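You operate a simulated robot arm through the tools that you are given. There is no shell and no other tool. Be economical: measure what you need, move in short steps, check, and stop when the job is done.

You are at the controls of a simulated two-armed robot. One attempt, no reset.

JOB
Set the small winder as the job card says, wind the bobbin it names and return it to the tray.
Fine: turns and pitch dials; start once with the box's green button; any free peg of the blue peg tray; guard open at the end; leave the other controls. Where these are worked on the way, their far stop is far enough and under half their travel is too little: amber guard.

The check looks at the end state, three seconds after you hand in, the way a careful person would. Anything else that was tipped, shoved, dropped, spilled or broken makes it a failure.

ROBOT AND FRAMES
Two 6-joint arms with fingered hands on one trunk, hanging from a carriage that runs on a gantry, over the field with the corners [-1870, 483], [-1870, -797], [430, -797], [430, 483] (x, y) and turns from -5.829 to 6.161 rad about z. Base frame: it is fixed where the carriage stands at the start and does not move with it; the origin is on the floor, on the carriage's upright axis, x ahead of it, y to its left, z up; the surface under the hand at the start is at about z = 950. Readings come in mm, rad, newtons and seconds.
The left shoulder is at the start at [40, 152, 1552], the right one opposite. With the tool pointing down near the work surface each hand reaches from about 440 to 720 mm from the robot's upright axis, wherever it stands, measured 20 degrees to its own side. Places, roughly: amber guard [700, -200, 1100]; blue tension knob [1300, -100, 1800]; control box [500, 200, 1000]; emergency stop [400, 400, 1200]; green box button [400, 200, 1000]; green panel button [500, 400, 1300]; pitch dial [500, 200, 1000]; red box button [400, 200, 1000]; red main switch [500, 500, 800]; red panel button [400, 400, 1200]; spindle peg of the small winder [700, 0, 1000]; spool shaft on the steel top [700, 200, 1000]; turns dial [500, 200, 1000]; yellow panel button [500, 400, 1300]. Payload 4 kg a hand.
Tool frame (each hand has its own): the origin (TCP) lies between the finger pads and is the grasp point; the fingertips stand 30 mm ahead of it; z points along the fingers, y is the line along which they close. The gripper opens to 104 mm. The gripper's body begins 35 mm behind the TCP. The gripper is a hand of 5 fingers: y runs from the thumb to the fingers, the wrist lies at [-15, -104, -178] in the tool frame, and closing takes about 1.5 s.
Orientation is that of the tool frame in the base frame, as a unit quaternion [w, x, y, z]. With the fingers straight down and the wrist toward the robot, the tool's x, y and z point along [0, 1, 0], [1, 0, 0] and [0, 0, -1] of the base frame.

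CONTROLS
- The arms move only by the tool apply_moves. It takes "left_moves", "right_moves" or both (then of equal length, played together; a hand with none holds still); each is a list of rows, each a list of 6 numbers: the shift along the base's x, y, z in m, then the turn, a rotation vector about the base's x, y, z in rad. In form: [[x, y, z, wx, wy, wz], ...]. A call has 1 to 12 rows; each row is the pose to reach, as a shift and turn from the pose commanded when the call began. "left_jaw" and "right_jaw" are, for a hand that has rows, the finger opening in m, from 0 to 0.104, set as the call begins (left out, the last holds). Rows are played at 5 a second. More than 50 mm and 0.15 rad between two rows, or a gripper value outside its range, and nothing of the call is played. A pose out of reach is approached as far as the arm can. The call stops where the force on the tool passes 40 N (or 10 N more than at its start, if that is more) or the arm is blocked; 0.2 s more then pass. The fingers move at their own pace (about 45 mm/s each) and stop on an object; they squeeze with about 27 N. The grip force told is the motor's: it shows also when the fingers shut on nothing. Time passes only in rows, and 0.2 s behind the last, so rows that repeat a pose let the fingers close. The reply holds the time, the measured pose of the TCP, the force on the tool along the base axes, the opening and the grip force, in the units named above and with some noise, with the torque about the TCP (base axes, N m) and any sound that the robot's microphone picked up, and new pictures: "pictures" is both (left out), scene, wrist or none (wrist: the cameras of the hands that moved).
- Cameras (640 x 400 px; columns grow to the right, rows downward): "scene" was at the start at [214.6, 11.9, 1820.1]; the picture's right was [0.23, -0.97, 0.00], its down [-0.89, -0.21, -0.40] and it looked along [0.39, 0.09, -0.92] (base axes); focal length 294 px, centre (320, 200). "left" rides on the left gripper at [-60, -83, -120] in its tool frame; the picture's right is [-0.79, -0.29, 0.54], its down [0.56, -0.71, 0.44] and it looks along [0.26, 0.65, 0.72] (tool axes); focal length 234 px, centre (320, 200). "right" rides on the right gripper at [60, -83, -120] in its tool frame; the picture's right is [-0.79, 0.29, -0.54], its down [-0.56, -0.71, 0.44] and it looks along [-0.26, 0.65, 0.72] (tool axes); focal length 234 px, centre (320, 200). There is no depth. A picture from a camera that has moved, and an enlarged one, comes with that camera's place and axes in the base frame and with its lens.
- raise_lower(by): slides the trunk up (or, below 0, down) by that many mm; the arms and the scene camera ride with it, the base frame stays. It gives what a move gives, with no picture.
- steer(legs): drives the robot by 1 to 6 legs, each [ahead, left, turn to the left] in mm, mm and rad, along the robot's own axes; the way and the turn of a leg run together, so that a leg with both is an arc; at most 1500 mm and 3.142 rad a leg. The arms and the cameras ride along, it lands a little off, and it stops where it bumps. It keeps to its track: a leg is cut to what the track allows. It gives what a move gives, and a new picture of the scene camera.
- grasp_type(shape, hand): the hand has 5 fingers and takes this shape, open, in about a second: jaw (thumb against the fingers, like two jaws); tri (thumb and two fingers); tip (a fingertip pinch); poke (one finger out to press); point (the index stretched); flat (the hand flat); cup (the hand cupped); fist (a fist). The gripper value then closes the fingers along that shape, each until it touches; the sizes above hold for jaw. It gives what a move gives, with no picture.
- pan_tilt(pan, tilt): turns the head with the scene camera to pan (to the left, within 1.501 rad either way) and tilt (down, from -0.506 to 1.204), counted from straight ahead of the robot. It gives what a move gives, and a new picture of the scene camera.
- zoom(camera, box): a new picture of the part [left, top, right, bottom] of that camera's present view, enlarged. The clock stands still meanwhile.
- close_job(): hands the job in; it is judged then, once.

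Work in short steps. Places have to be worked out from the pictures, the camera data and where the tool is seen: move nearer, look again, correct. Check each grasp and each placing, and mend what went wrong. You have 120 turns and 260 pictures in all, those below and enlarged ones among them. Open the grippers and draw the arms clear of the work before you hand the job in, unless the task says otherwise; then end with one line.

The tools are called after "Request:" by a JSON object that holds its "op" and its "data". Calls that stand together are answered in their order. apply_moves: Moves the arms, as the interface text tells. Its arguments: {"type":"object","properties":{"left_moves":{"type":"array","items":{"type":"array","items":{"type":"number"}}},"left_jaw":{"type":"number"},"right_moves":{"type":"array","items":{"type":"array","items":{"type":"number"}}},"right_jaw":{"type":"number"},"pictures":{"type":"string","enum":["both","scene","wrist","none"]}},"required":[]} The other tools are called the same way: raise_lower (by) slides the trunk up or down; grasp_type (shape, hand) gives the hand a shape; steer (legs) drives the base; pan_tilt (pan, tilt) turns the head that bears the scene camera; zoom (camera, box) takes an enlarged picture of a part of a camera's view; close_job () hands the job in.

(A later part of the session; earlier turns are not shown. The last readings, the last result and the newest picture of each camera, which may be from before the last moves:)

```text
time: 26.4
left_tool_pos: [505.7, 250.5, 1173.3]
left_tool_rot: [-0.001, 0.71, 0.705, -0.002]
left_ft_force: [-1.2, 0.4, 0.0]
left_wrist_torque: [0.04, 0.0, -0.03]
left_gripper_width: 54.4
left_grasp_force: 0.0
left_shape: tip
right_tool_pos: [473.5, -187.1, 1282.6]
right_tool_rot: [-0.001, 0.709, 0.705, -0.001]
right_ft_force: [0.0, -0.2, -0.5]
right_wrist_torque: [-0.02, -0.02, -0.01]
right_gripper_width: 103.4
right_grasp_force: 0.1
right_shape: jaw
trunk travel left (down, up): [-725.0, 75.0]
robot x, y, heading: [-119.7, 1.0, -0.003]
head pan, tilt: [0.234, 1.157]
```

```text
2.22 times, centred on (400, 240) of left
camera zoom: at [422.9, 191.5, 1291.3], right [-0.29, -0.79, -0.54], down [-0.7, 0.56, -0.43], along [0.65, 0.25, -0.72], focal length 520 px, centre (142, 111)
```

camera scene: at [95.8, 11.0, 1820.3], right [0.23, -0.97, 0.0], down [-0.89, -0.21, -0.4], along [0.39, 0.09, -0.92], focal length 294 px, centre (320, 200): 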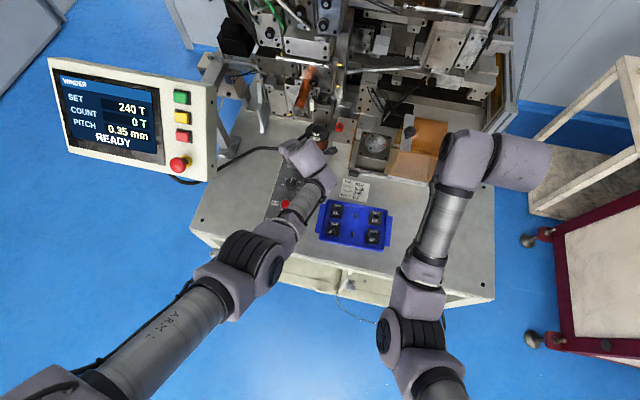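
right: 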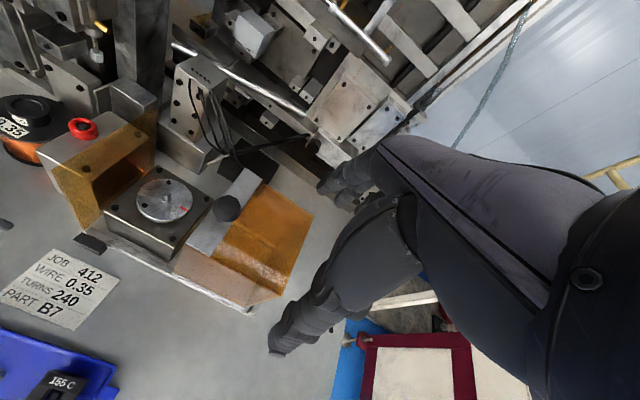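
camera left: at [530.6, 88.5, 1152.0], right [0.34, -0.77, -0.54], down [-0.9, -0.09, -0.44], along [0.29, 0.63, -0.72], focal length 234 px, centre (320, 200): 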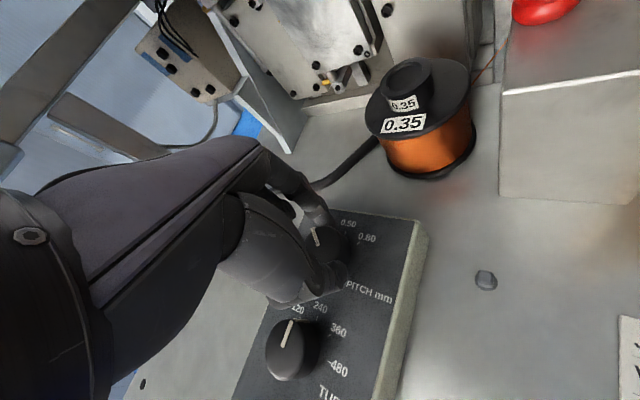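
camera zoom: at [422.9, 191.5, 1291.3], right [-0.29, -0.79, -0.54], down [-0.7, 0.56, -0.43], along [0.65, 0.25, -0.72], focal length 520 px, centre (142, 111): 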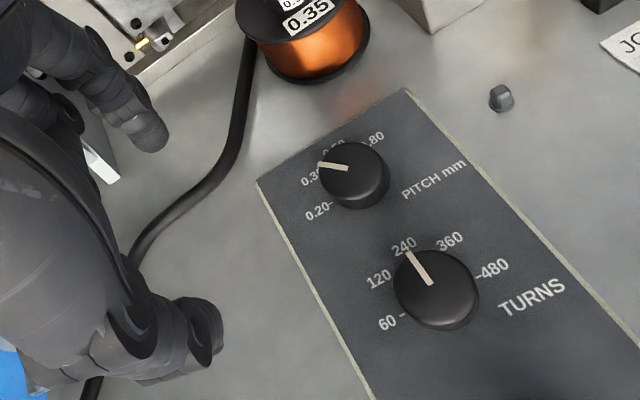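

Both pointers are right (pitch measured at 43°, mark at 45°). Now the bobbin: I'll set the right hand to tip shape, bring it above B7 near (375,34), and draw the left hand back a bit.

Request:
{"op": "grasp_type", "data": {"hand": "right", "shape": "tip"}}

Request:
{"op": "apply_moves", "data": {"right_moves": [[-0.014, 0.033, -0.02, 0, 0, 0], [-0.028, 0.066, -0.04, 0, 0, 0], [-0.042, 0.099, -0.06, 0, 0, 0], [-0.056, 0.132, -0.08, 0, 0, 0], [-0.07, 0.165, -0.1, 0, 0, 0], [-0.084, 0.198, -0.12, 0, 0, 0]], "left_moves": [[-0.01, 0, 0.02, 0, 0, 0], [-0.02, 0, 0.04, 0, 0, 0], [-0.03, 0, 0.06, 0, 0, 0], [-0.04, 0, 0.08, 0, 0, 0], [-0.045, 0, 0.1, 0, 0, 0], [-0.045, 0, 0.12, 0, 0, 0]], "right_jaw": 0.07}}

```text
time: 27.4
left_tool_pos: [507.4, 250.8, 1173.4]
left_tool_rot: [-0.002, 0.708, 0.706, -0.002]
left_ft_force: [-0.1, 0.7, -0.4]
left_wrist_torque: [-0.02, 0.01, 0.03]
left_gripper_width: 54.7
left_grasp_force: 0.2
left_shape: tip
right_tool_pos: [474.6, -187.1, 1282.3]
right_tool_rot: [0.0, 0.708, 0.706, -0.001]
right_ft_force: [-0.9, 0.5, -0.2]
right_wrist_torque: [0.02, 0.01, 0.03]
right_gripper_width: 103.6
right_grasp_force: 0.1
right_shape: tip
trunk travel left (down, up): [-725.0, 75.0]
robot x, y, heading: [-115.9, 0.4, -0.004]
head pan, tilt: [0.234, 1.157]
```

```text
time: 28.5
left_tool_pos: [464.2, 251.9, 1267.0]
left_tool_rot: [-0.002, 0.707, 0.707, 0.0]
left_ft_force: [0.4, 0.1, 0.8]
left_wrist_torque: [0.02, -0.02, -0.03]
left_gripper_width: 54.8
left_grasp_force: 0.1
left_shape: tip
right_tool_pos: [512.6, -184.6, 1248.5]
right_tool_rot: [0.087, 0.72, 0.688, 0.018]
right_ft_force: [0.0, -0.7, 0.2]
right_wrist_torque: [-0.04, 0.02, 0.0]
right_gripper_width: 70.5
right_grasp_force: 0.1
right_shape: tip
right hand out of reach, approached as far as the arm can: row 2, 3, 4, 5
trunk travel left (down, up): [-725.0, 75.0]
robot x, y, heading: [-115.5, -0.1, -0.002]
head pan, tilt: [0.234, 1.157]
stopped in row 5 (right hand): the arm was blocked; the commanded pose is now the measured one
camera scene: at [95.2, 11.4, 1820.1], right [0.23, -0.97, 0.0], down [-0.89, -0.21, -0.4], along [0.39, 0.09, -0.92], focal length 294 px, centre (320, 200)
camera right: at [417.3, -108.6, 1347.8], right [0.16, -0.74, 0.65], down [-0.67, -0.57, -0.48], along [0.73, -0.35, -0.59], focal length 234 px, centre (320, 200)
camera left: at [381.6, 190.2, 1384.6], right [-0.29, -0.79, -0.54], down [-0.71, 0.56, -0.43], along [0.65, 0.26, -0.72], focal length 234 px, centre (320, 200)
```

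scene: 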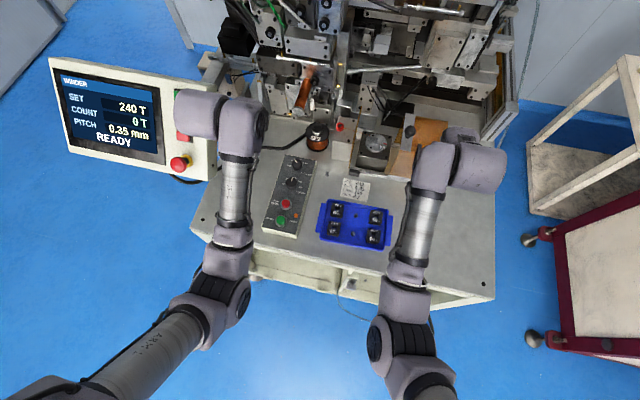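
right: 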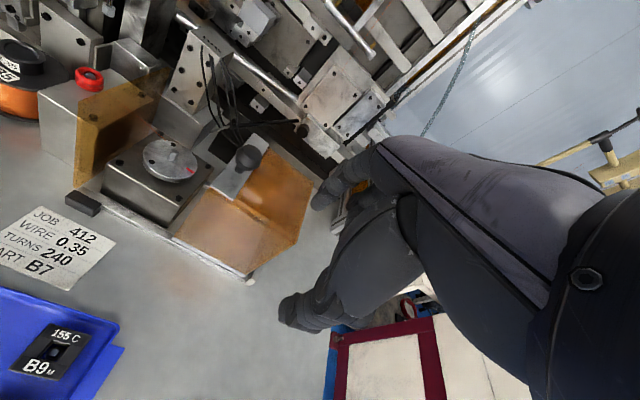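
left: 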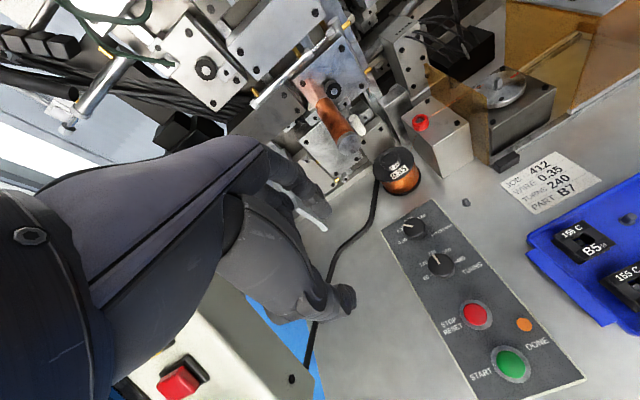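

The right hand hit its inner reach limit. I'll drive back another 80 mm so B7 falls inside the reach.

Request:
{"op": "steer", "data": {"legs": [[-80, 0, 0]]}}

Request:
{"op": "apply_moves", "data": {"right_moves": [[0, 0.02, -0.02, 0.035, 0.05, 0.015], [0, 0.04, -0.05, 0.07, 0.1, 0.03], [-0.01, 0.07, -0.07, 0.098, 0.149, 0.045], [-0.02, 0.11, -0.09, 0.098, 0.149, 0.045], [-0.03, 0.15, -0.1, 0.098, 0.149, 0.045], [-0.04, 0.18, -0.11, 0.098, 0.149, 0.045], [-0.04, 0.2, -0.11, 0.098, 0.149, 0.045]]}}

```text
time: 29.6
left_tool_pos: [386.4, 251.0, 1266.0]
left_tool_rot: [-0.001, 0.708, 0.706, -0.002]
left_ft_force: [0.0, -0.7, -0.3]
left_wrist_torque: [0.04, 0.03, 0.01]
left_gripper_width: 54.7
left_grasp_force: 0.1
left_shape: tip
right_tool_pos: [434.4, -181.8, 1247.5]
right_tool_rot: [0.085, 0.721, 0.688, 0.017]
right_ft_force: [0.4, 0.4, 0.0]
right_wrist_torque: [0.0, -0.05, 0.0]
right_gripper_width: 70.3
right_grasp_force: 0.0
right_shape: tip
trunk travel left (down, up): [-725.0, 75.0]
robot x, y, heading: [-193.8, -1.4, 0.001]
head pan, tilt: [0.234, 1.157]
camera scene: at [17.7, 12.0, 1820.1], right [0.23, -0.97, 0.0], down [-0.89, -0.21, -0.4], along [0.39, 0.09, -0.92], focal length 294 px, centre (320, 200)
```

scene: 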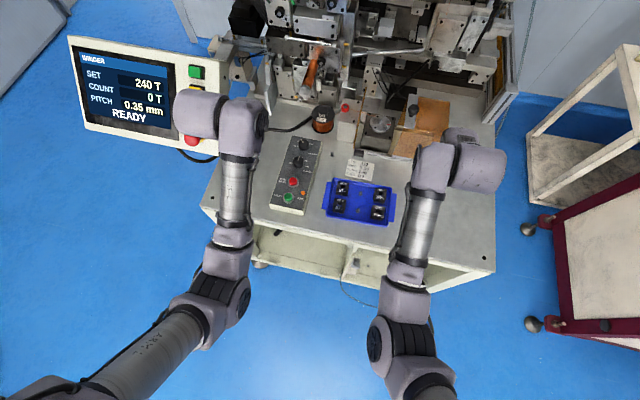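

```text
time: 31.4
left_tool_pos: [387.1, 251.6, 1265.1]
left_tool_rot: [-0.002, 0.708, 0.707, 0.0]
left_ft_force: [-0.7, -0.3, 0.1]
left_wrist_torque: [-0.01, 0.0, 0.0]
left_gripper_width: 54.8
left_grasp_force: 0.0
left_shape: tip
right_tool_pos: [451.8, -123.5, 1096.2]
right_tool_rot: [0.027, 0.723, 0.689, -0.029]
right_ft_force: [0.3, 0.4, -0.3]
right_wrist_torque: [-0.01, -0.03, 0.02]
right_gripper_width: 70.5
right_grasp_force: 0.1
right_shape: tip
right hand out of reach, approached as far as the arm can: row 4, 5, 6, 7
trunk travel left (down, up): [-725.0, 75.0]
robot x, y, heading: [-194.9, -2.0, -0.006]
head pan, tilt: [0.234, 1.157]
stopped in row 7 (right hand): the arm was blocked; the commanded pose is now the measured one
camera scene: at [17.8, 11.9, 1820.2], right [0.23, -0.97, 0.0], down [-0.89, -0.21, -0.4], along [0.39, 0.09, -0.92], focal length 294 px, centre (320, 200)
camera right: at [374.2, -50.3, 1210.6], right [0.25, -0.76, 0.6], down [-0.73, -0.56, -0.39], along [0.63, -0.35, -0.7], focal length 234 px, centre (320, 200)
```

scene: 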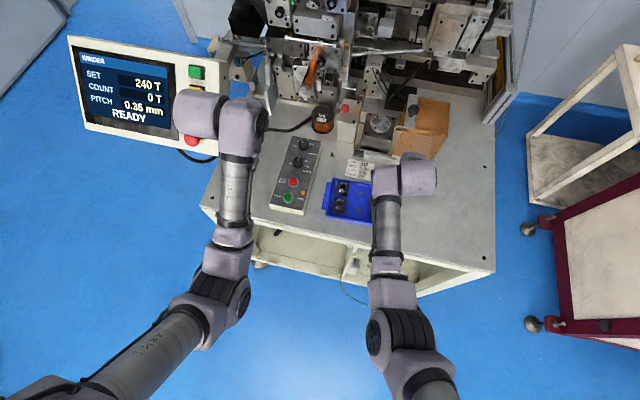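
right: 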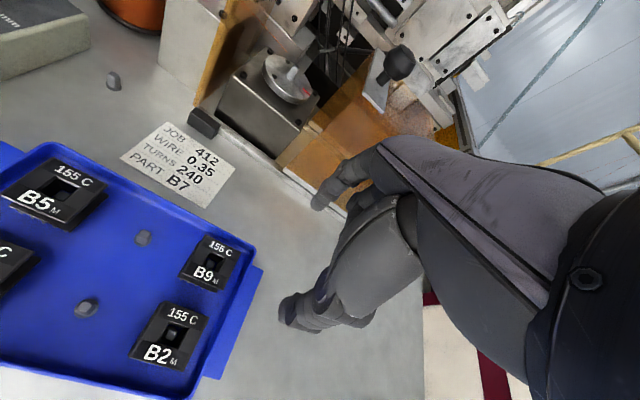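

The right hand can't reach across towards the centre. I'll use the left hand for the bobbin instead, raising the right hand clear and shifting the robot 130 mm to its right.

Request:
{"op": "apply_moves", "data": {"right_moves": [[0, -0.02, 0.03, 0, 0, 0], [0, -0.04, 0.06, 0, 0, 0], [0, -0.06, 0.1, 0, 0, 0], [0, -0.07, 0.14, 0, 0, 0]], "pictures": "none"}}

Request:
{"op": "steer", "data": {"legs": [[0, -130, 0]]}}

Request:
{"op": "apply_moves", "data": {"left_moves": [[0, -0.02, -0.04, 0, 0, 0], [0, -0.04, -0.08, 0, 0, 0], [0, -0.06, -0.12, 0, 0, 0]], "left_jaw": 0.07}}

```text
time: 32.4
left_tool_pos: [386.8, 252.6, 1266.1]
left_tool_rot: [-0.002, 0.707, 0.707, -0.001]
left_ft_force: [-0.8, -0.8, -0.5]
left_wrist_torque: [0.04, -0.01, -0.02]
left_gripper_width: 54.5
left_grasp_force: 0.0
left_shape: tip
right_tool_pos: [451.2, -192.1, 1237.8]
right_tool_rot: [0.025, 0.723, 0.689, -0.029]
right_ft_force: [-0.8, 0.9, -0.1]
right_wrist_torque: [-0.03, 0.02, -0.01]
right_gripper_width: 70.1
right_grasp_force: 0.1
right_shape: tip
trunk travel left (down, up): [-725.0, 75.0]
robot x, y, heading: [-194.8, 4.2, -0.009]
head pan, tilt: [0.234, 1.157]
```

```text
time: 33.7
left_tool_pos: [385.5, 120.7, 1266.5]
left_tool_rot: [-0.002, 0.707, 0.707, -0.002]
left_ft_force: [0.2, 0.0, 0.1]
left_wrist_torque: [-0.03, 0.0, -0.02]
left_gripper_width: 54.7
left_grasp_force: 0.0
left_shape: tip
right_tool_pos: [450.3, -320.2, 1237.3]
right_tool_rot: [0.025, 0.723, 0.69, -0.03]
right_ft_force: [-0.2, 0.0, 0.3]
right_wrist_torque: [0.01, 0.02, -0.02]
right_gripper_width: 70.5
right_grasp_force: 0.1
right_shape: tip
trunk travel left (down, up): [-725.0, 75.0]
robot x, y, heading: [-196.0, -127.5, -0.007]
head pan, tilt: [0.234, 1.157]
camera scene: at [17.5, -117.5, 1820.1], right [0.23, -0.97, 0.0], down [-0.89, -0.21, -0.4], along [0.39, 0.09, -0.92], focal length 294 px, centre (320, 200)
```

scene: 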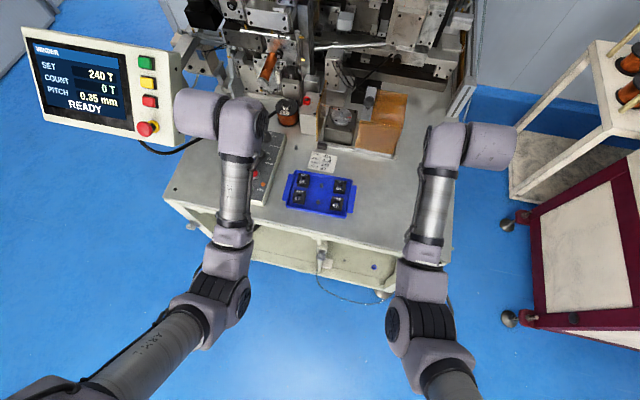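

```text
time: 34.5
left_tool_pos: [385.7, 61.4, 1143.5]
left_tool_rot: [-0.001, 0.708, 0.706, 0.0]
left_ft_force: [0.1, 0.0, 0.2]
left_wrist_torque: [0.02, -0.01, -0.03]
left_gripper_width: 69.7
left_grasp_force: 0.1
left_shape: tip
right_tool_pos: [450.4, -320.7, 1237.2]
right_tool_rot: [0.025, 0.723, 0.69, -0.03]
right_ft_force: [1.1, 0.4, 0.1]
right_wrist_torque: [-0.01, 0.01, 0.01]
right_gripper_width: 70.4
right_grasp_force: 0.0
right_shape: tip
trunk travel left (down, up): [-725.0, 75.0]
robot x, y, heading: [-201.0, -130.4, -0.003]
head pan, tilt: [0.234, 1.157]
camera scene: at [17.4, -117.5, 1820.2], right [0.23, -0.97, 0.0], down [-0.89, -0.21, -0.4], along [0.39, 0.09, -0.92], focal length 294 px, centre (320, 200)
camera left: at [302.6, 1.4, 1263.2], right [-0.29, -0.79, -0.54], down [-0.71, 0.56, -0.43], along [0.65, 0.26, -0.72], focal length 234 px, centre (320, 200)
```

scene: 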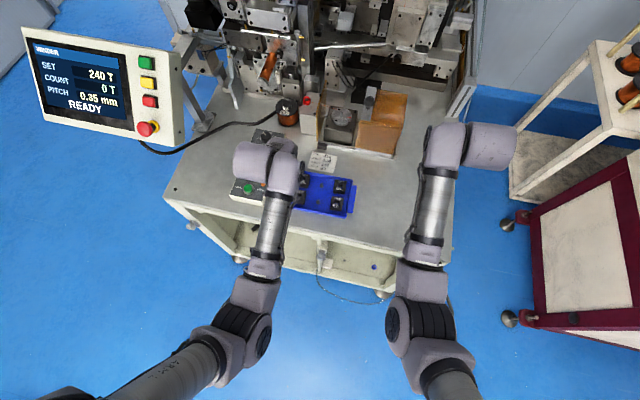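
left: 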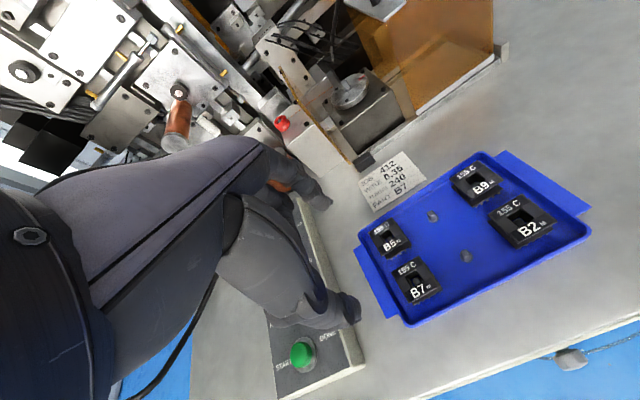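

I'll zoom on the bobbins and on the spindle for detail.

Request:
{"op": "zoom", "data": {"camera": "left", "box": [350, 180, 490, 320]}}

Request:
{"op": "zoom", "data": {"camera": "left", "box": [270, 0, 510, 190]}}

```text
2.86 times, centred on (420, 250) of left
camera zoom: at [302.6, 1.4, 1263.2], right [-0.29, -0.79, -0.54], down [-0.71, 0.56, -0.43], along [0.65, 0.26, -0.72], focal length 669 px, centre (34, 57)
```

zoom: 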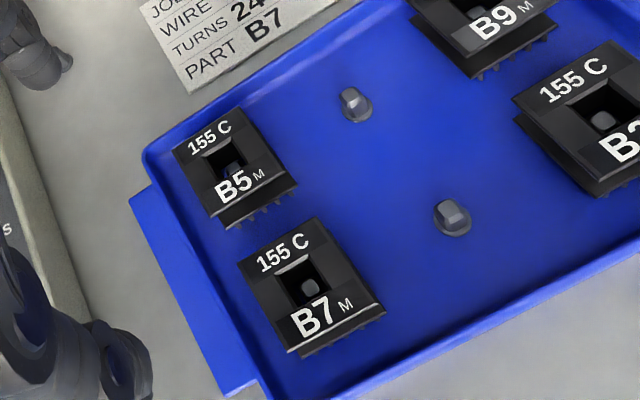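

```text
2.11 times, centred on (390, 95) of left
camera zoom: at [302.6, 1.4, 1263.2], right [-0.29, -0.79, -0.54], down [-0.71, 0.56, -0.43], along [0.65, 0.26, -0.72], focal length 493 px, centre (173, 421)
```

zoom: 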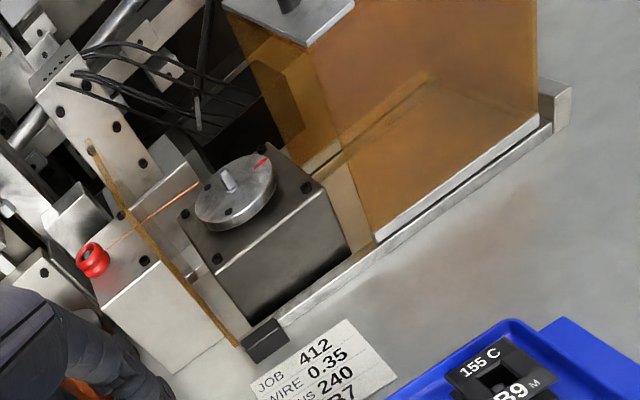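

B7's top centre solves to about (375,34.5) at z about 985, with the pins on the −x side. I'll move the left hand over it with 52 mm opening and check alignment before descending.

Request:
{"op": "apply_moves", "data": {"left_moves": [[-0.005, -0.013, -0.04, 0, 0, 0], [-0.011, -0.027, -0.08, 0, 0, 0], [-0.011, -0.027, -0.1, 0, 0, 0]], "left_jaw": 0.052, "pictures": "none"}}

Request:
{"op": "zoom", "data": {"camera": "left", "box": [240, 150, 440, 350]}}

```text
time: 35.3
left_tool_pos: [379.6, 45.0, 1048.1]
left_tool_rot: [-0.003, 0.706, 0.708, 0.008]
left_ft_force: [-0.7, 1.0, 0.3]
left_wrist_torque: [0.0, 0.0, -0.02]
left_gripper_width: 52.3
left_grasp_force: 0.0
left_shape: tip
right_tool_pos: [449.7, -320.7, 1236.6]
right_tool_rot: [0.024, 0.723, 0.69, -0.029]
right_ft_force: [-0.7, 0.6, 0.4]
right_wrist_torque: [0.01, -0.01, 0.0]
right_gripper_width: 70.2
right_grasp_force: 0.0
right_shape: tip
trunk travel left (down, up): [-725.0, 75.0]
robot x, y, heading: [-194.4, -129.2, -0.002]
head pan, tilt: [0.234, 1.157]
```

```text
2.00 times, centred on (340, 250) of left
camera zoom: at [297.0, -17.5, 1163.8], right [-0.28, -0.78, -0.56], down [-0.71, 0.56, -0.43], along [0.65, 0.27, -0.71], focal length 468 px, centre (280, 100)
```

zoom: 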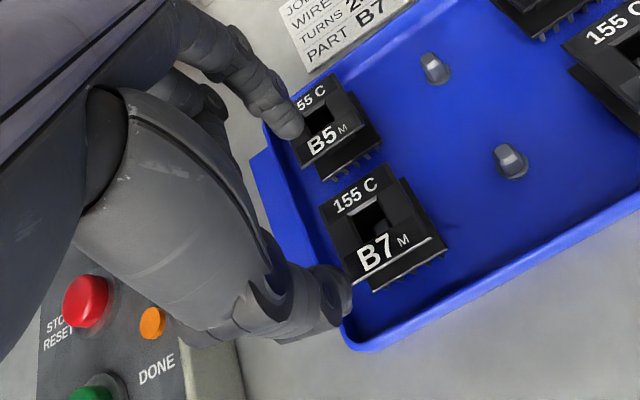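

The hand stopped short in y (reach edge again), so I'll lift 50 mm and shift the base 70 mm further right.

Request:
{"op": "apply_moves", "data": {"left_moves": [[0, 0, 0.05, 0, 0, 0]], "pictures": "none"}}

Request:
{"op": "steer", "data": {"legs": [[0, -70, 0]]}}

```text
time: 35.9
left_tool_pos: [375.7, 62.2, 1088.5]
left_tool_rot: [-0.019, 0.703, 0.711, 0.014]
left_ft_force: [0.2, 0.4, -1.3]
left_wrist_torque: [-0.02, -0.03, -0.02]
left_gripper_width: 52.2
left_grasp_force: 0.0
left_shape: tip
right_tool_pos: [450.9, -319.9, 1237.5]
right_tool_rot: [0.024, 0.722, 0.691, -0.029]
right_ft_force: [-0.8, 0.8, -0.4]
right_wrist_torque: [0.03, -0.03, -0.02]
right_gripper_width: 70.3
right_grasp_force: 0.1
right_shape: tip
trunk travel left (down, up): [-725.0, 75.0]
robot x, y, heading: [-198.2, -127.8, -0.0]
head pan, tilt: [0.234, 1.157]
stopped in row 1 (left hand): the arm was blocked; the commanded pose is now the measured one
```

```text
time: 36.9
left_tool_pos: [374.3, -8.5, 1088.3]
left_tool_rot: [-0.018, 0.703, 0.711, 0.014]
left_ft_force: [-0.9, 0.0, -0.1]
left_wrist_torque: [0.01, -0.03, 0.01]
left_gripper_width: 52.6
left_grasp_force: 0.1
left_shape: tip
right_tool_pos: [449.6, -391.9, 1237.3]
right_tool_rot: [0.024, 0.724, 0.689, -0.03]
right_ft_force: [-0.5, -0.4, 0.7]
right_wrist_torque: [0.05, -0.01, -0.01]
right_gripper_width: 70.0
right_grasp_force: 0.2
right_shape: tip
trunk travel left (down, up): [-725.0, 75.0]
robot x, y, heading: [-198.5, -198.8, -0.002]
head pan, tilt: [0.234, 1.157]
camera scene: at [17.4, -187.7, 1820.1], right [0.23, -0.97, 0.0], down [-0.89, -0.21, -0.4], along [0.39, 0.09, -0.92], focal length 294 px, centre (320, 200)
```

scene: 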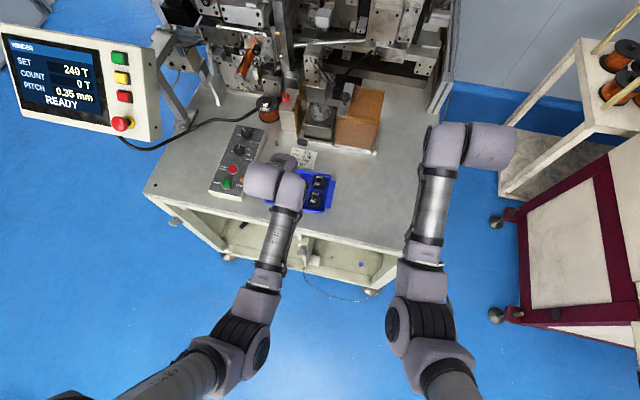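

Now I'll move back over B7 with the orientation straightened.

Request:
{"op": "apply_moves", "data": {"left_moves": [[0, 0.022, 0, -0.025, -0.003, -0.006], [0.001, 0.043, 0, -0.045, -0.006, -0.011], [0.001, 0.043, -0.038, -0.045, -0.006, -0.011]], "pictures": "none"}}

Request:
{"op": "zoom", "data": {"camera": "left", "box": [240, 150, 440, 350]}}

```text
time: 37.7
left_tool_pos: [376.9, 33.0, 1050.1]
left_tool_rot: [-0.002, 0.708, 0.706, 0.0]
left_ft_force: [0.2, -0.9, 0.3]
left_wrist_torque: [0.0, -0.03, -0.03]
left_gripper_width: 52.3
left_grasp_force: 0.0
left_shape: tip
right_tool_pos: [450.1, -391.5, 1236.7]
right_tool_rot: [0.024, 0.723, 0.69, -0.029]
right_ft_force: [0.3, -0.7, 0.4]
right_wrist_torque: [-0.02, 0.0, -0.01]
right_gripper_width: 70.2
right_grasp_force: 0.0
right_shape: tip
trunk travel left (down, up): [-725.0, 75.0]
robot x, y, heading: [-199.6, -202.0, -0.003]
head pan, tilt: [0.234, 1.157]
```

```text
2.00 times, centred on (340, 250) of left
camera zoom: at [294.6, -26.5, 1169.0], right [-0.29, -0.79, -0.54], down [-0.71, 0.56, -0.43], along [0.65, 0.26, -0.72], focal length 468 px, centre (280, 100)
```

zoom: 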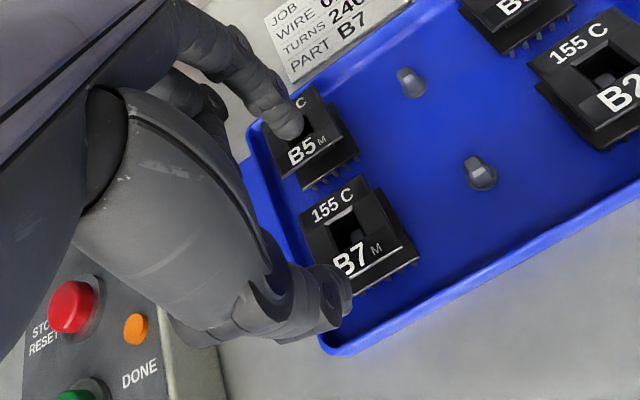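

B7 confirmed at (375,34.6). I'll descend to TCP z 1003 and look once more before closing.

Request:
{"op": "apply_moves", "data": {"left_moves": [[-0.001, 0.001, -0.02, 0, 0, 0], [-0.001, 0.001, -0.035, 0, 0, 0], [-0.001, 0.001, -0.047, 0, 0, 0]], "pictures": "none"}}

Request:
{"op": "zoom", "data": {"camera": "left", "box": [240, 150, 440, 350]}}

```text
time: 38.5
left_tool_pos: [377.7, 36.1, 1004.1]
left_tool_rot: [-0.001, 0.707, 0.707, 0.0]
left_ft_force: [0.6, -0.2, 0.5]
left_wrist_torque: [0.0, -0.03, 0.05]
left_gripper_width: 52.2
left_grasp_force: 0.0
left_shape: tip
right_tool_pos: [450.6, -391.4, 1237.0]
right_tool_rot: [0.025, 0.723, 0.69, -0.03]
right_ft_force: [0.3, -0.2, -0.9]
right_wrist_torque: [-0.01, 0.0, 0.02]
right_gripper_width: 70.1
right_grasp_force: 0.1
right_shape: tip
trunk travel left (down, up): [-725.0, 75.0]
robot x, y, heading: [-195.8, -198.1, -0.006]
head pan, tilt: [0.234, 1.157]
```

```text
2.00 times, centred on (340, 250) of left
camera zoom: at [293.6, -24.9, 1122.3], right [-0.29, -0.79, -0.54], down [-0.71, 0.56, -0.43], along [0.65, 0.26, -0.72], focal length 468 px, centre (280, 100)
```

zoom: 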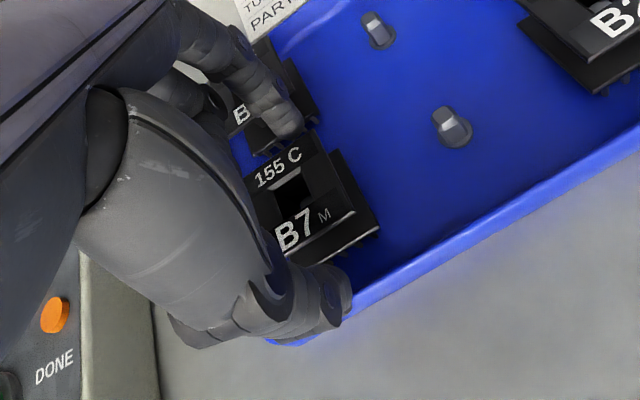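

The fingers straddle B7 with the index between B5 and B7. I'll close.

Request:
{"op": "apply_moves", "data": {"left_moves": [[-0.001, 0, 0, 0, 0, 0], [-0.001, 0, 0, 0, 0, 0], [-0.001, 0, 0, 0, 0, 0], [-0.001, 0, 0, 0, 0, 0]], "left_jaw": 0.0, "pictures": "none"}}

Request:
{"op": "zoom", "data": {"camera": "left", "box": [240, 150, 440, 350]}}

```text
time: 39.5
left_tool_pos: [374.8, 35.6, 1004.8]
left_tool_rot: [-0.001, 0.707, 0.707, 0.0]
left_ft_force: [0.5, -0.3, -0.3]
left_wrist_torque: [-0.02, -0.08, 0.0]
left_gripper_width: 32.0
left_grasp_force: 27.2
left_shape: tip
right_tool_pos: [450.4, -391.0, 1235.6]
right_tool_rot: [0.025, 0.723, 0.69, -0.03]
right_ft_force: [-0.3, 0.7, -0.4]
right_wrist_torque: [-0.01, 0.0, -0.01]
right_gripper_width: 70.4
right_grasp_force: 0.1
right_shape: tip
trunk travel left (down, up): [-725.0, 75.0]
robot x, y, heading: [-199.5, -196.6, -0.009]
head pan, tilt: [0.234, 1.157]
```

```text
2.00 times, centred on (340, 250) of left
camera zoom: at [292.5, -25.1, 1122.7], right [-0.29, -0.79, -0.54], down [-0.71, 0.56, -0.43], along [0.65, 0.26, -0.72], focal length 468 px, centre (280, 100)
```

zoom: 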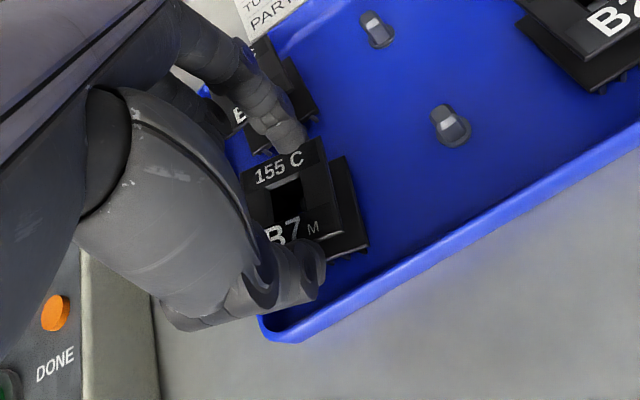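

Width 32 mm with 27 N and no side load, so this is a good grip. I'll lift straight up.

Request:
{"op": "apply_moves", "data": {"left_moves": [[0, 0, 0.015, 0, 0, 0], [0, 0, 0.03, 0, 0, 0], [0, 0, 0.06, 0, 0, 0], [0, 0, 0.1, 0, 0, 0]], "pictures": "wrist"}}

Request:
{"op": "zoom", "data": {"camera": "left", "box": [240, 150, 440, 350]}}

```text
time: 40.5
left_tool_pos: [374.4, 34.9, 1106.0]
left_tool_rot: [-0.002, 0.707, 0.707, 0.0]
left_ft_force: [0.0, 0.6, -1.0]
left_wrist_torque: [-0.01, -0.01, -0.01]
left_gripper_width: 31.8
left_grasp_force: 26.8
left_shape: tip
right_tool_pos: [451.3, -391.3, 1236.1]
right_tool_rot: [0.025, 0.723, 0.689, -0.03]
right_ft_force: [-0.3, -0.3, -0.6]
right_wrist_torque: [0.02, -0.01, 0.0]
right_gripper_width: 70.5
right_grasp_force: 0.1
right_shape: tip
trunk travel left (down, up): [-725.0, 75.0]
robot x, y, heading: [-194.0, -200.3, -0.003]
head pan, tilt: [0.234, 1.157]
camera left: at [291.5, -25.4, 1223.9], right [-0.29, -0.79, -0.54], down [-0.71, 0.56, -0.43], along [0.64, 0.26, -0.72], focal length 234 px, centre (320, 200)
```

left: 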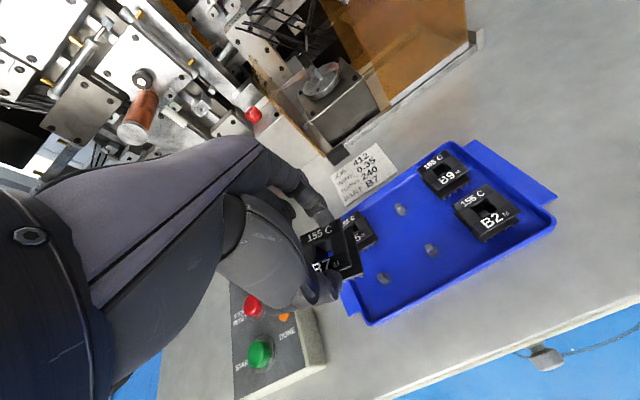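

```text
2.00 times, centred on (340, 250) of left
camera zoom: at [291.5, -25.4, 1223.9], right [-0.29, -0.79, -0.54], down [-0.71, 0.56, -0.43], along [0.64, 0.26, -0.72], focal length 468 px, centre (280, 100)
```

zoom: 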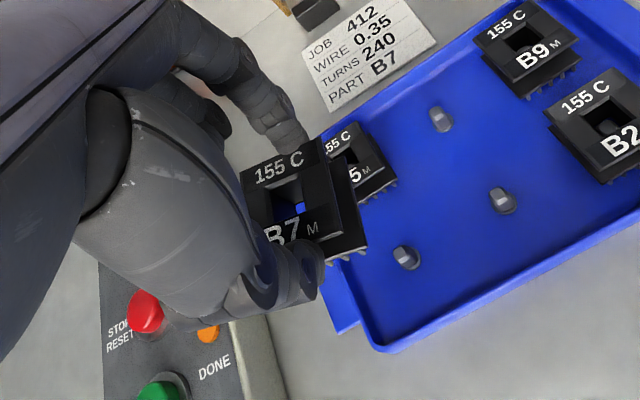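

B7 is held well and the peg is free. I'll raise it to z about 1205, then drive ahead and right so the spindle (684,−40) falls in the left hand's best zone.

Request:
{"op": "apply_moves", "data": {"left_moves": [[0, 0, 0.035, 0, 0, 0], [0, 0, 0.07, 0, 0, 0], [0, 0, 0.1, 0, 0, 0]], "pictures": "none"}}

Request:
{"op": "steer", "data": {"legs": [[220, -70, 0]]}}

```text
time: 41.3
left_tool_pos: [373.7, 36.6, 1203.6]
left_tool_rot: [0.0, 0.707, 0.707, 0.0]
left_ft_force: [0.0, 0.3, 0.0]
left_wrist_torque: [-0.01, 0.02, 0.02]
left_gripper_width: 32.0
left_grasp_force: 27.2
left_shape: tip
right_tool_pos: [449.9, -390.5, 1236.9]
right_tool_rot: [0.025, 0.723, 0.69, -0.03]
right_ft_force: [0.2, -0.2, 0.4]
right_wrist_torque: [0.04, 0.03, 0.01]
right_gripper_width: 70.2
right_grasp_force: 0.0
right_shape: tip
trunk travel left (down, up): [-725.0, 75.0]
robot x, y, heading: [-198.6, -199.7, 0.001]
head pan, tilt: [0.234, 1.157]
```

```text
time: 43.0
left_tool_pos: [595.0, -30.3, 1204.5]
left_tool_rot: [-0.001, 0.706, 0.709, 0.0]
left_ft_force: [0.4, -0.7, 0.8]
left_wrist_torque: [-0.04, -0.03, 0.01]
left_gripper_width: 31.8
left_grasp_force: 27.0
left_shape: tip
right_tool_pos: [673.0, -457.1, 1236.5]
right_tool_rot: [0.024, 0.721, 0.692, -0.03]
right_ft_force: [0.2, 0.3, -0.1]
right_wrist_torque: [-0.02, -0.02, -0.02]
right_gripper_width: 70.2
right_grasp_force: 0.1
right_shape: tip
trunk travel left (down, up): [-725.0, 75.0]
robot x, y, heading: [25.1, -267.4, -0.001]
head pan, tilt: [0.234, 1.157]
camera scene: at [238.4, -255.5, 1820.2], right [0.23, -0.97, 0.0], down [-0.89, -0.21, -0.4], along [0.39, 0.09, -0.92], focal length 294 px, centre (320, 200)
```

scene: 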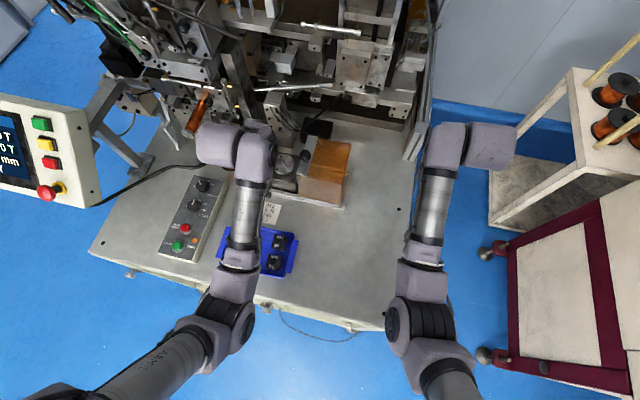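

I'll look closely at the spindle area from both cameras.

Request:
{"op": "zoom", "data": {"camera": "scene", "box": [250, 120, 370, 220]}}

Request:
{"op": "zoom", "data": {"camera": "left", "box": [240, 60, 480, 280]}}

```text
4.00 times, centred on (310, 170) of scene
camera zoom: at [238.4, -255.5, 1820.2], right [0.23, -0.97, 0.0], down [-0.89, -0.21, -0.4], along [0.39, 0.09, -0.92], focal length 1176 px, centre (360, 320)
```

zoom: 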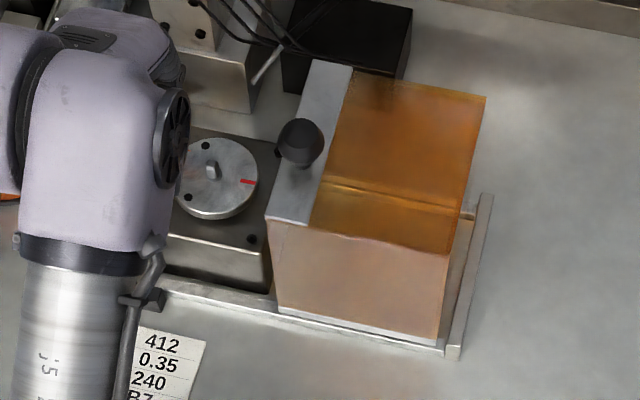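

```text
1.82 times, centred on (360, 170) of left
camera zoom: at [511.6, -90.9, 1322.6], right [-0.29, -0.79, -0.54], down [-0.71, 0.56, -0.43], along [0.64, 0.26, -0.72], focal length 426 px, centre (247, 254)
```

zoom: 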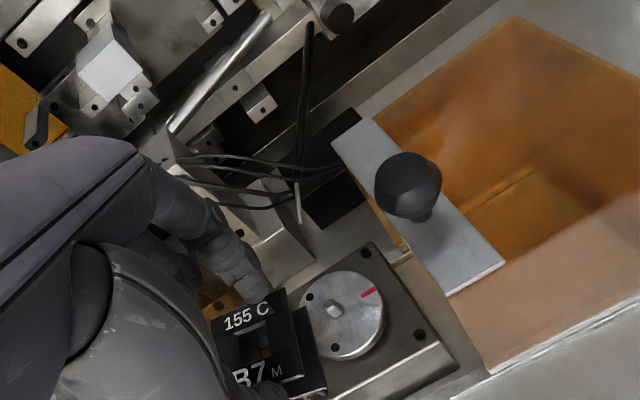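

The peg solves to roughly (665,−38) with its top near z 1045. I'll move the bobbin close at TCP z 1140, a bit short of it, and look.

Request:
{"op": "apply_moves", "data": {"left_moves": [[0.02, 0, -0.02, 0, 0, 0], [0.035, 0, -0.045, 0, 0, 0], [0.045, 0, -0.065, 0, 0, 0]], "pictures": "both"}}

Request:
{"op": "zoom", "data": {"camera": "left", "box": [240, 150, 440, 350]}}

```text
time: 43.8
left_tool_pos: [638.6, -29.4, 1138.5]
left_tool_rot: [-0.001, 0.705, 0.709, 0.0]
left_ft_force: [0.3, -0.9, 0.3]
left_wrist_torque: [0.01, 0.0, 0.03]
left_gripper_width: 31.9
left_grasp_force: 26.5
left_shape: tip
right_tool_pos: [672.6, -456.6, 1237.4]
right_tool_rot: [0.024, 0.721, 0.692, -0.028]
right_ft_force: [-0.9, 0.4, 0.8]
right_wrist_torque: [-0.01, 0.01, -0.01]
right_gripper_width: 70.0
right_grasp_force: 0.1
right_shape: tip
trunk travel left (down, up): [-725.0, 75.0]
robot x, y, heading: [24.3, -267.4, 0.004]
head pan, tilt: [0.234, 1.157]
camera scene: at [238.4, -255.5, 1820.2], right [0.23, -0.97, 0.0], down [-0.89, -0.21, -0.4], along [0.39, 0.09, -0.92], focal length 294 px, centre (320, 200)
camera left: at [556.6, -90.1, 1258.1], right [-0.29, -0.79, -0.54], down [-0.71, 0.56, -0.43], along [0.64, 0.26, -0.72], focal length 234 px, centre (320, 200)
```

scene: 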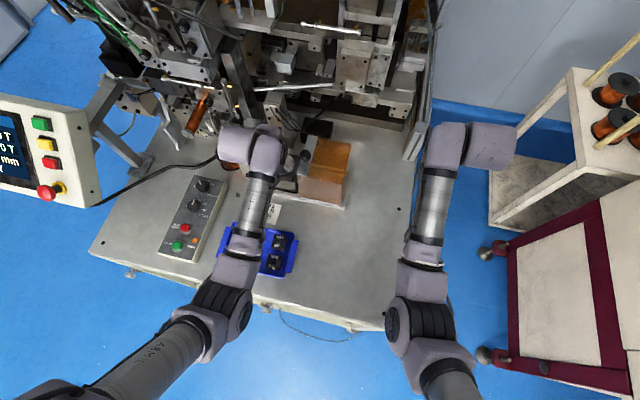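
left: 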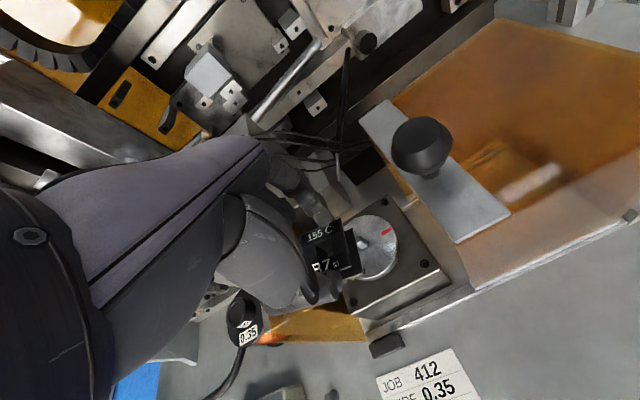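

```text
2.00 times, centred on (340, 250) of left
camera zoom: at [556.6, -90.1, 1258.1], right [-0.29, -0.79, -0.54], down [-0.71, 0.56, -0.43], along [0.64, 0.26, -0.72], focal length 468 px, centre (280, 100)
```

zoom: 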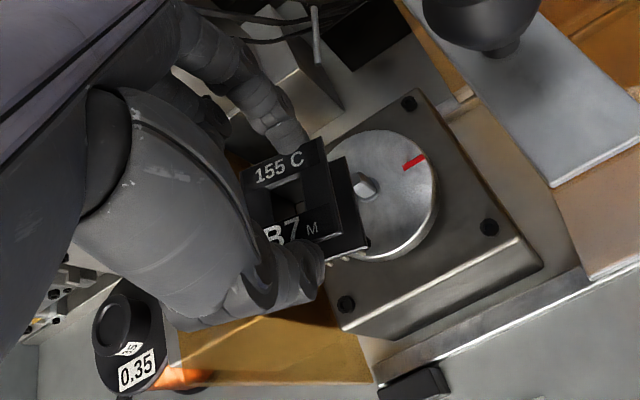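

The peg is to the right and ahead of the bobbin. I'll shift +30 mm x and −4 mm y and triangulate again from the new vantage.

Request:
{"op": "apply_moves", "data": {"left_moves": [[0.015, -0.002, 0, 0, 0, 0], [0.03, -0.004, 0, 0, 0, 0], [0.03, -0.004, 0, 0, 0, 0]], "pictures": "none"}}

Request:
{"op": "zoom", "data": {"camera": "left", "box": [290, 190, 390, 290]}}

```text
time: 44.6
left_tool_pos: [670.3, -34.1, 1141.9]
left_tool_rot: [-0.001, 0.705, 0.709, 0.0]
left_ft_force: [-1.1, 0.6, -0.2]
left_wrist_torque: [-0.03, -0.02, 0.0]
left_gripper_width: 31.8
left_grasp_force: 26.3
left_shape: tip
right_tool_pos: [673.1, -458.1, 1237.4]
right_tool_rot: [0.024, 0.721, 0.692, -0.029]
right_ft_force: [0.4, 0.0, 0.6]
right_wrist_torque: [-0.04, 0.0, -0.01]
right_gripper_width: 70.1
right_grasp_force: 0.1
right_shape: tip
trunk travel left (down, up): [-725.0, 75.0]
robot x, y, heading: [18.3, -269.6, 0.001]
head pan, tilt: [0.234, 1.157]
```

```text
4.00 times, centred on (340, 240) of left
camera zoom: at [586.5, -93.8, 1258.7], right [-0.29, -0.79, -0.54], down [-0.71, 0.56, -0.43], along [0.64, 0.26, -0.72], focal length 937 px, centre (240, 40)
```

zoom: 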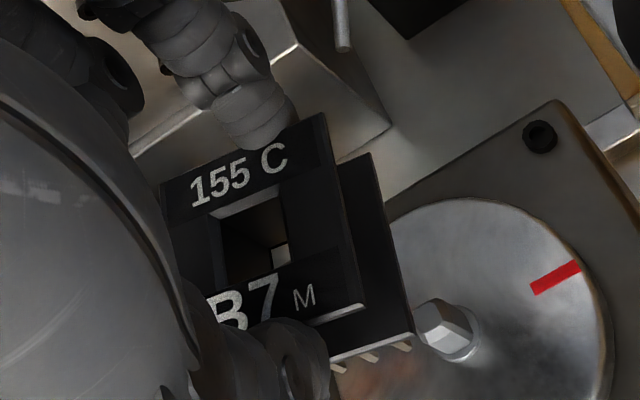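

The peg top is at about (674,−33,1033). I'll zoom in on its orientation.

Request:
{"op": "zoom", "data": {"camera": "left", "box": [340, 255, 370, 285]}}

Request:
{"op": "zoom", "data": {"camera": "left", "box": [320, 180, 420, 290]}}

```text
13.33 times, centred on (355, 270) of left
camera zoom: at [586.5, -93.8, 1258.7], right [-0.29, -0.79, -0.54], down [-0.71, 0.56, -0.43], along [0.64, 0.26, -0.72], focal length 3122 px, centre (-147, -733)
```

zoom: 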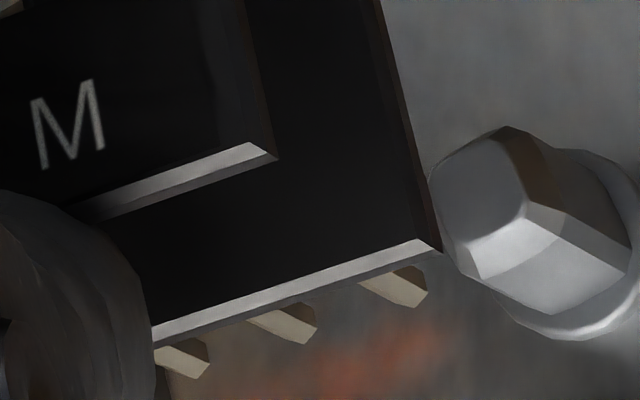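

```text
3.64 times, centred on (370, 235) of left
camera zoom: at [586.5, -93.8, 1258.7], right [-0.29, -0.79, -0.54], down [-0.71, 0.56, -0.43], along [0.64, 0.26, -0.72], focal length 852 px, centre (138, 73)
```

zoom: 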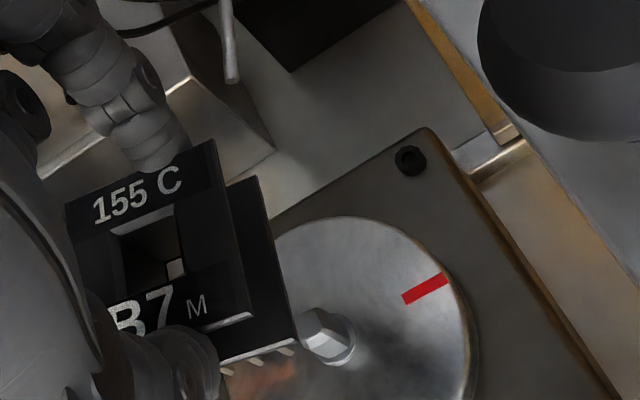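

The bobbin twisted about −11° in the grip while the square peg sits near −6°, so I'll rotate +0.1 rad. I'll centre over the peg (dx +4.5, dy +1) and lower to TCP z 1105.

Request:
{"op": "apply_moves", "data": {"left_moves": [[0.0045, 0.001, -0.01, 0, 0, 0.05], [0.0045, 0.001, -0.02, 0, 0, 0.1], [0.0045, 0.001, -0.034, 0, 0, 0.1]], "pictures": "none"}}

Request:
{"op": "zoom", "data": {"camera": "left", "box": [300, 210, 380, 290]}}

```text
time: 45.4
left_tool_pos: [674.8, -33.0, 1104.6]
left_tool_rot: [-0.001, 0.669, 0.743, 0.0]
left_ft_force: [-0.6, 0.3, 0.2]
left_wrist_torque: [-0.01, 0.06, 0.02]
left_gripper_width: 31.6
left_grasp_force: 27.2
left_shape: tip
right_tool_pos: [673.4, -456.0, 1237.2]
right_tool_rot: [0.025, 0.721, 0.692, -0.029]
right_ft_force: [0.7, 0.2, -0.7]
right_wrist_torque: [0.01, 0.04, 0.02]
right_gripper_width: 70.4
right_grasp_force: 0.0
right_shape: tip
trunk travel left (down, up): [-725.0, 75.0]
robot x, y, heading: [25.2, -269.5, 0.003]
head pan, tilt: [0.234, 1.157]
```

```text
5.00 times, centred on (340, 250) of left
camera zoom: at [598.0, -101.8, 1223.6], right [-0.21, -0.81, -0.54], down [-0.76, 0.48, -0.43], along [0.61, 0.32, -0.72], focal length 1171 px, centre (220, -50)
```

zoom: 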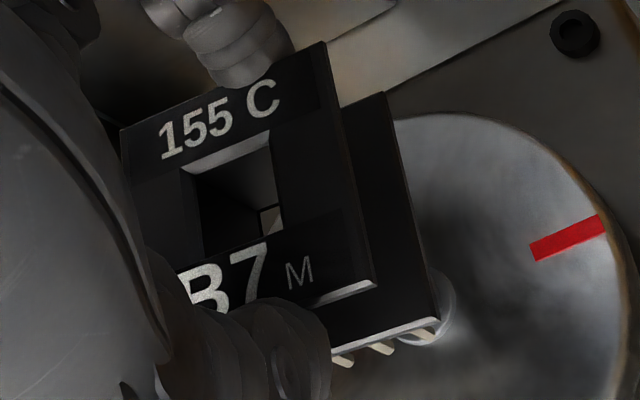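

The peg is now under the bobbin. I'll descend in small steps and watch the force.

Request:
{"op": "apply_moves", "data": {"left_moves": [[0, 0, -0.012, 0, 0, 0], [0, 0, -0.018, 0, 0, 0], [0, 0, -0.022, 0, 0, 0], [0, 0, -0.025, 0, 0, 0], [0, 0, -0.028, 0, 0, 0]], "pictures": "none"}}

Request:
{"op": "zoom", "data": {"camera": "left", "box": [300, 210, 380, 290]}}

```text
time: 46.4
left_tool_pos: [680.7, -30.4, 1092.6]
left_tool_rot: [0.006, 0.668, 0.744, 0.009]
left_ft_force: [-1.9, 1.4, 17.8]
left_wrist_torque: [0.03, 0.19, 0.0]
left_gripper_width: 31.4
left_grasp_force: 27.0
left_shape: tip
right_tool_pos: [672.8, -455.8, 1237.5]
right_tool_rot: [0.025, 0.721, 0.692, -0.029]
right_ft_force: [0.2, 0.7, 0.1]
right_wrist_torque: [0.03, 0.0, 0.02]
right_gripper_width: 70.5
right_grasp_force: 0.1
right_shape: tip
trunk travel left (down, up): [-725.0, 75.0]
robot x, y, heading: [20.7, -270.8, 0.002]
head pan, tilt: [0.234, 1.157]
stopped in row 4 (left hand): the force on the tool passed its limit at 41 N (the readings are from after the stop); the commanded pose is now the measured one
```

```text
5.00 times, centred on (340, 250) of left
camera zoom: at [602.0, -99.9, 1207.7], right [-0.19, -0.81, -0.55], down [-0.75, 0.48, -0.45], along [0.63, 0.33, -0.7], focal length 1171 px, centre (220, -50)
```

zoom: 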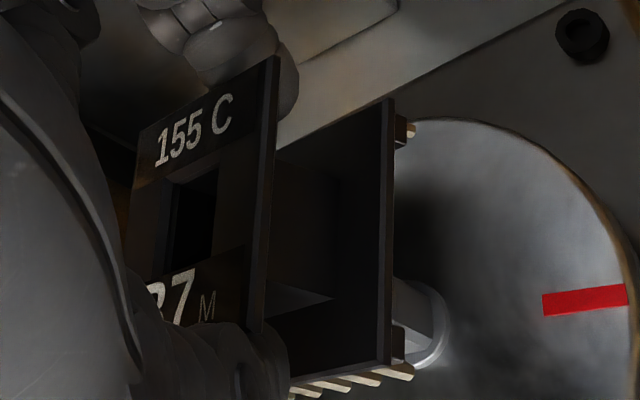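

Contact came early and off-centre: the peg is higher (z about 1045), so its true place is nearer (669,−36), and the bobbin has tilted in the grip. I'll lift and inspect.

Request:
{"op": "apply_moves", "data": {"left_moves": [[0, 0, 0.02, 0, 0, 0], [-0.006, -0.003, 0.05, 0, 0, 0], [-0.006, -0.003, 0.05, 0, 0, 0]], "pictures": "none"}}

Request:
{"op": "zoom", "data": {"camera": "left", "box": [280, 180, 400, 300]}}

```text
time: 47.2
left_tool_pos: [670.5, -36.2, 1137.6]
left_tool_rot: [0.004, 0.669, 0.743, 0.004]
left_ft_force: [0.6, 0.8, -0.6]
left_wrist_torque: [-0.01, 0.02, 0.02]
left_gripper_width: 30.5
left_grasp_force: 26.6
left_shape: tip
right_tool_pos: [672.2, -457.5, 1236.5]
right_tool_rot: [0.024, 0.721, 0.692, -0.029]
right_ft_force: [0.4, -0.6, -0.1]
right_wrist_torque: [-0.01, -0.03, 0.02]
right_gripper_width: 70.1
right_grasp_force: 0.0
right_shape: tip
trunk travel left (down, up): [-725.0, 75.0]
robot x, y, heading: [23.4, -271.3, 0.003]
head pan, tilt: [0.234, 1.157]
```

```text
3.33 times, centred on (340, 240) of left
camera zoom: at [593.4, -105.3, 1254.9], right [-0.2, -0.81, -0.55], down [-0.76, 0.48, -0.44], along [0.62, 0.33, -0.71], focal length 781 px, centre (253, 67)
```

zoom: 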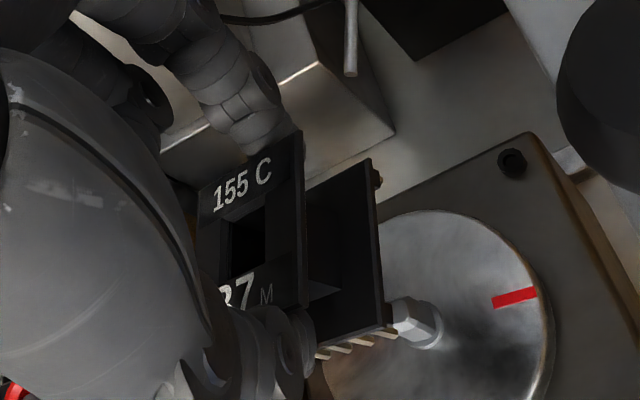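

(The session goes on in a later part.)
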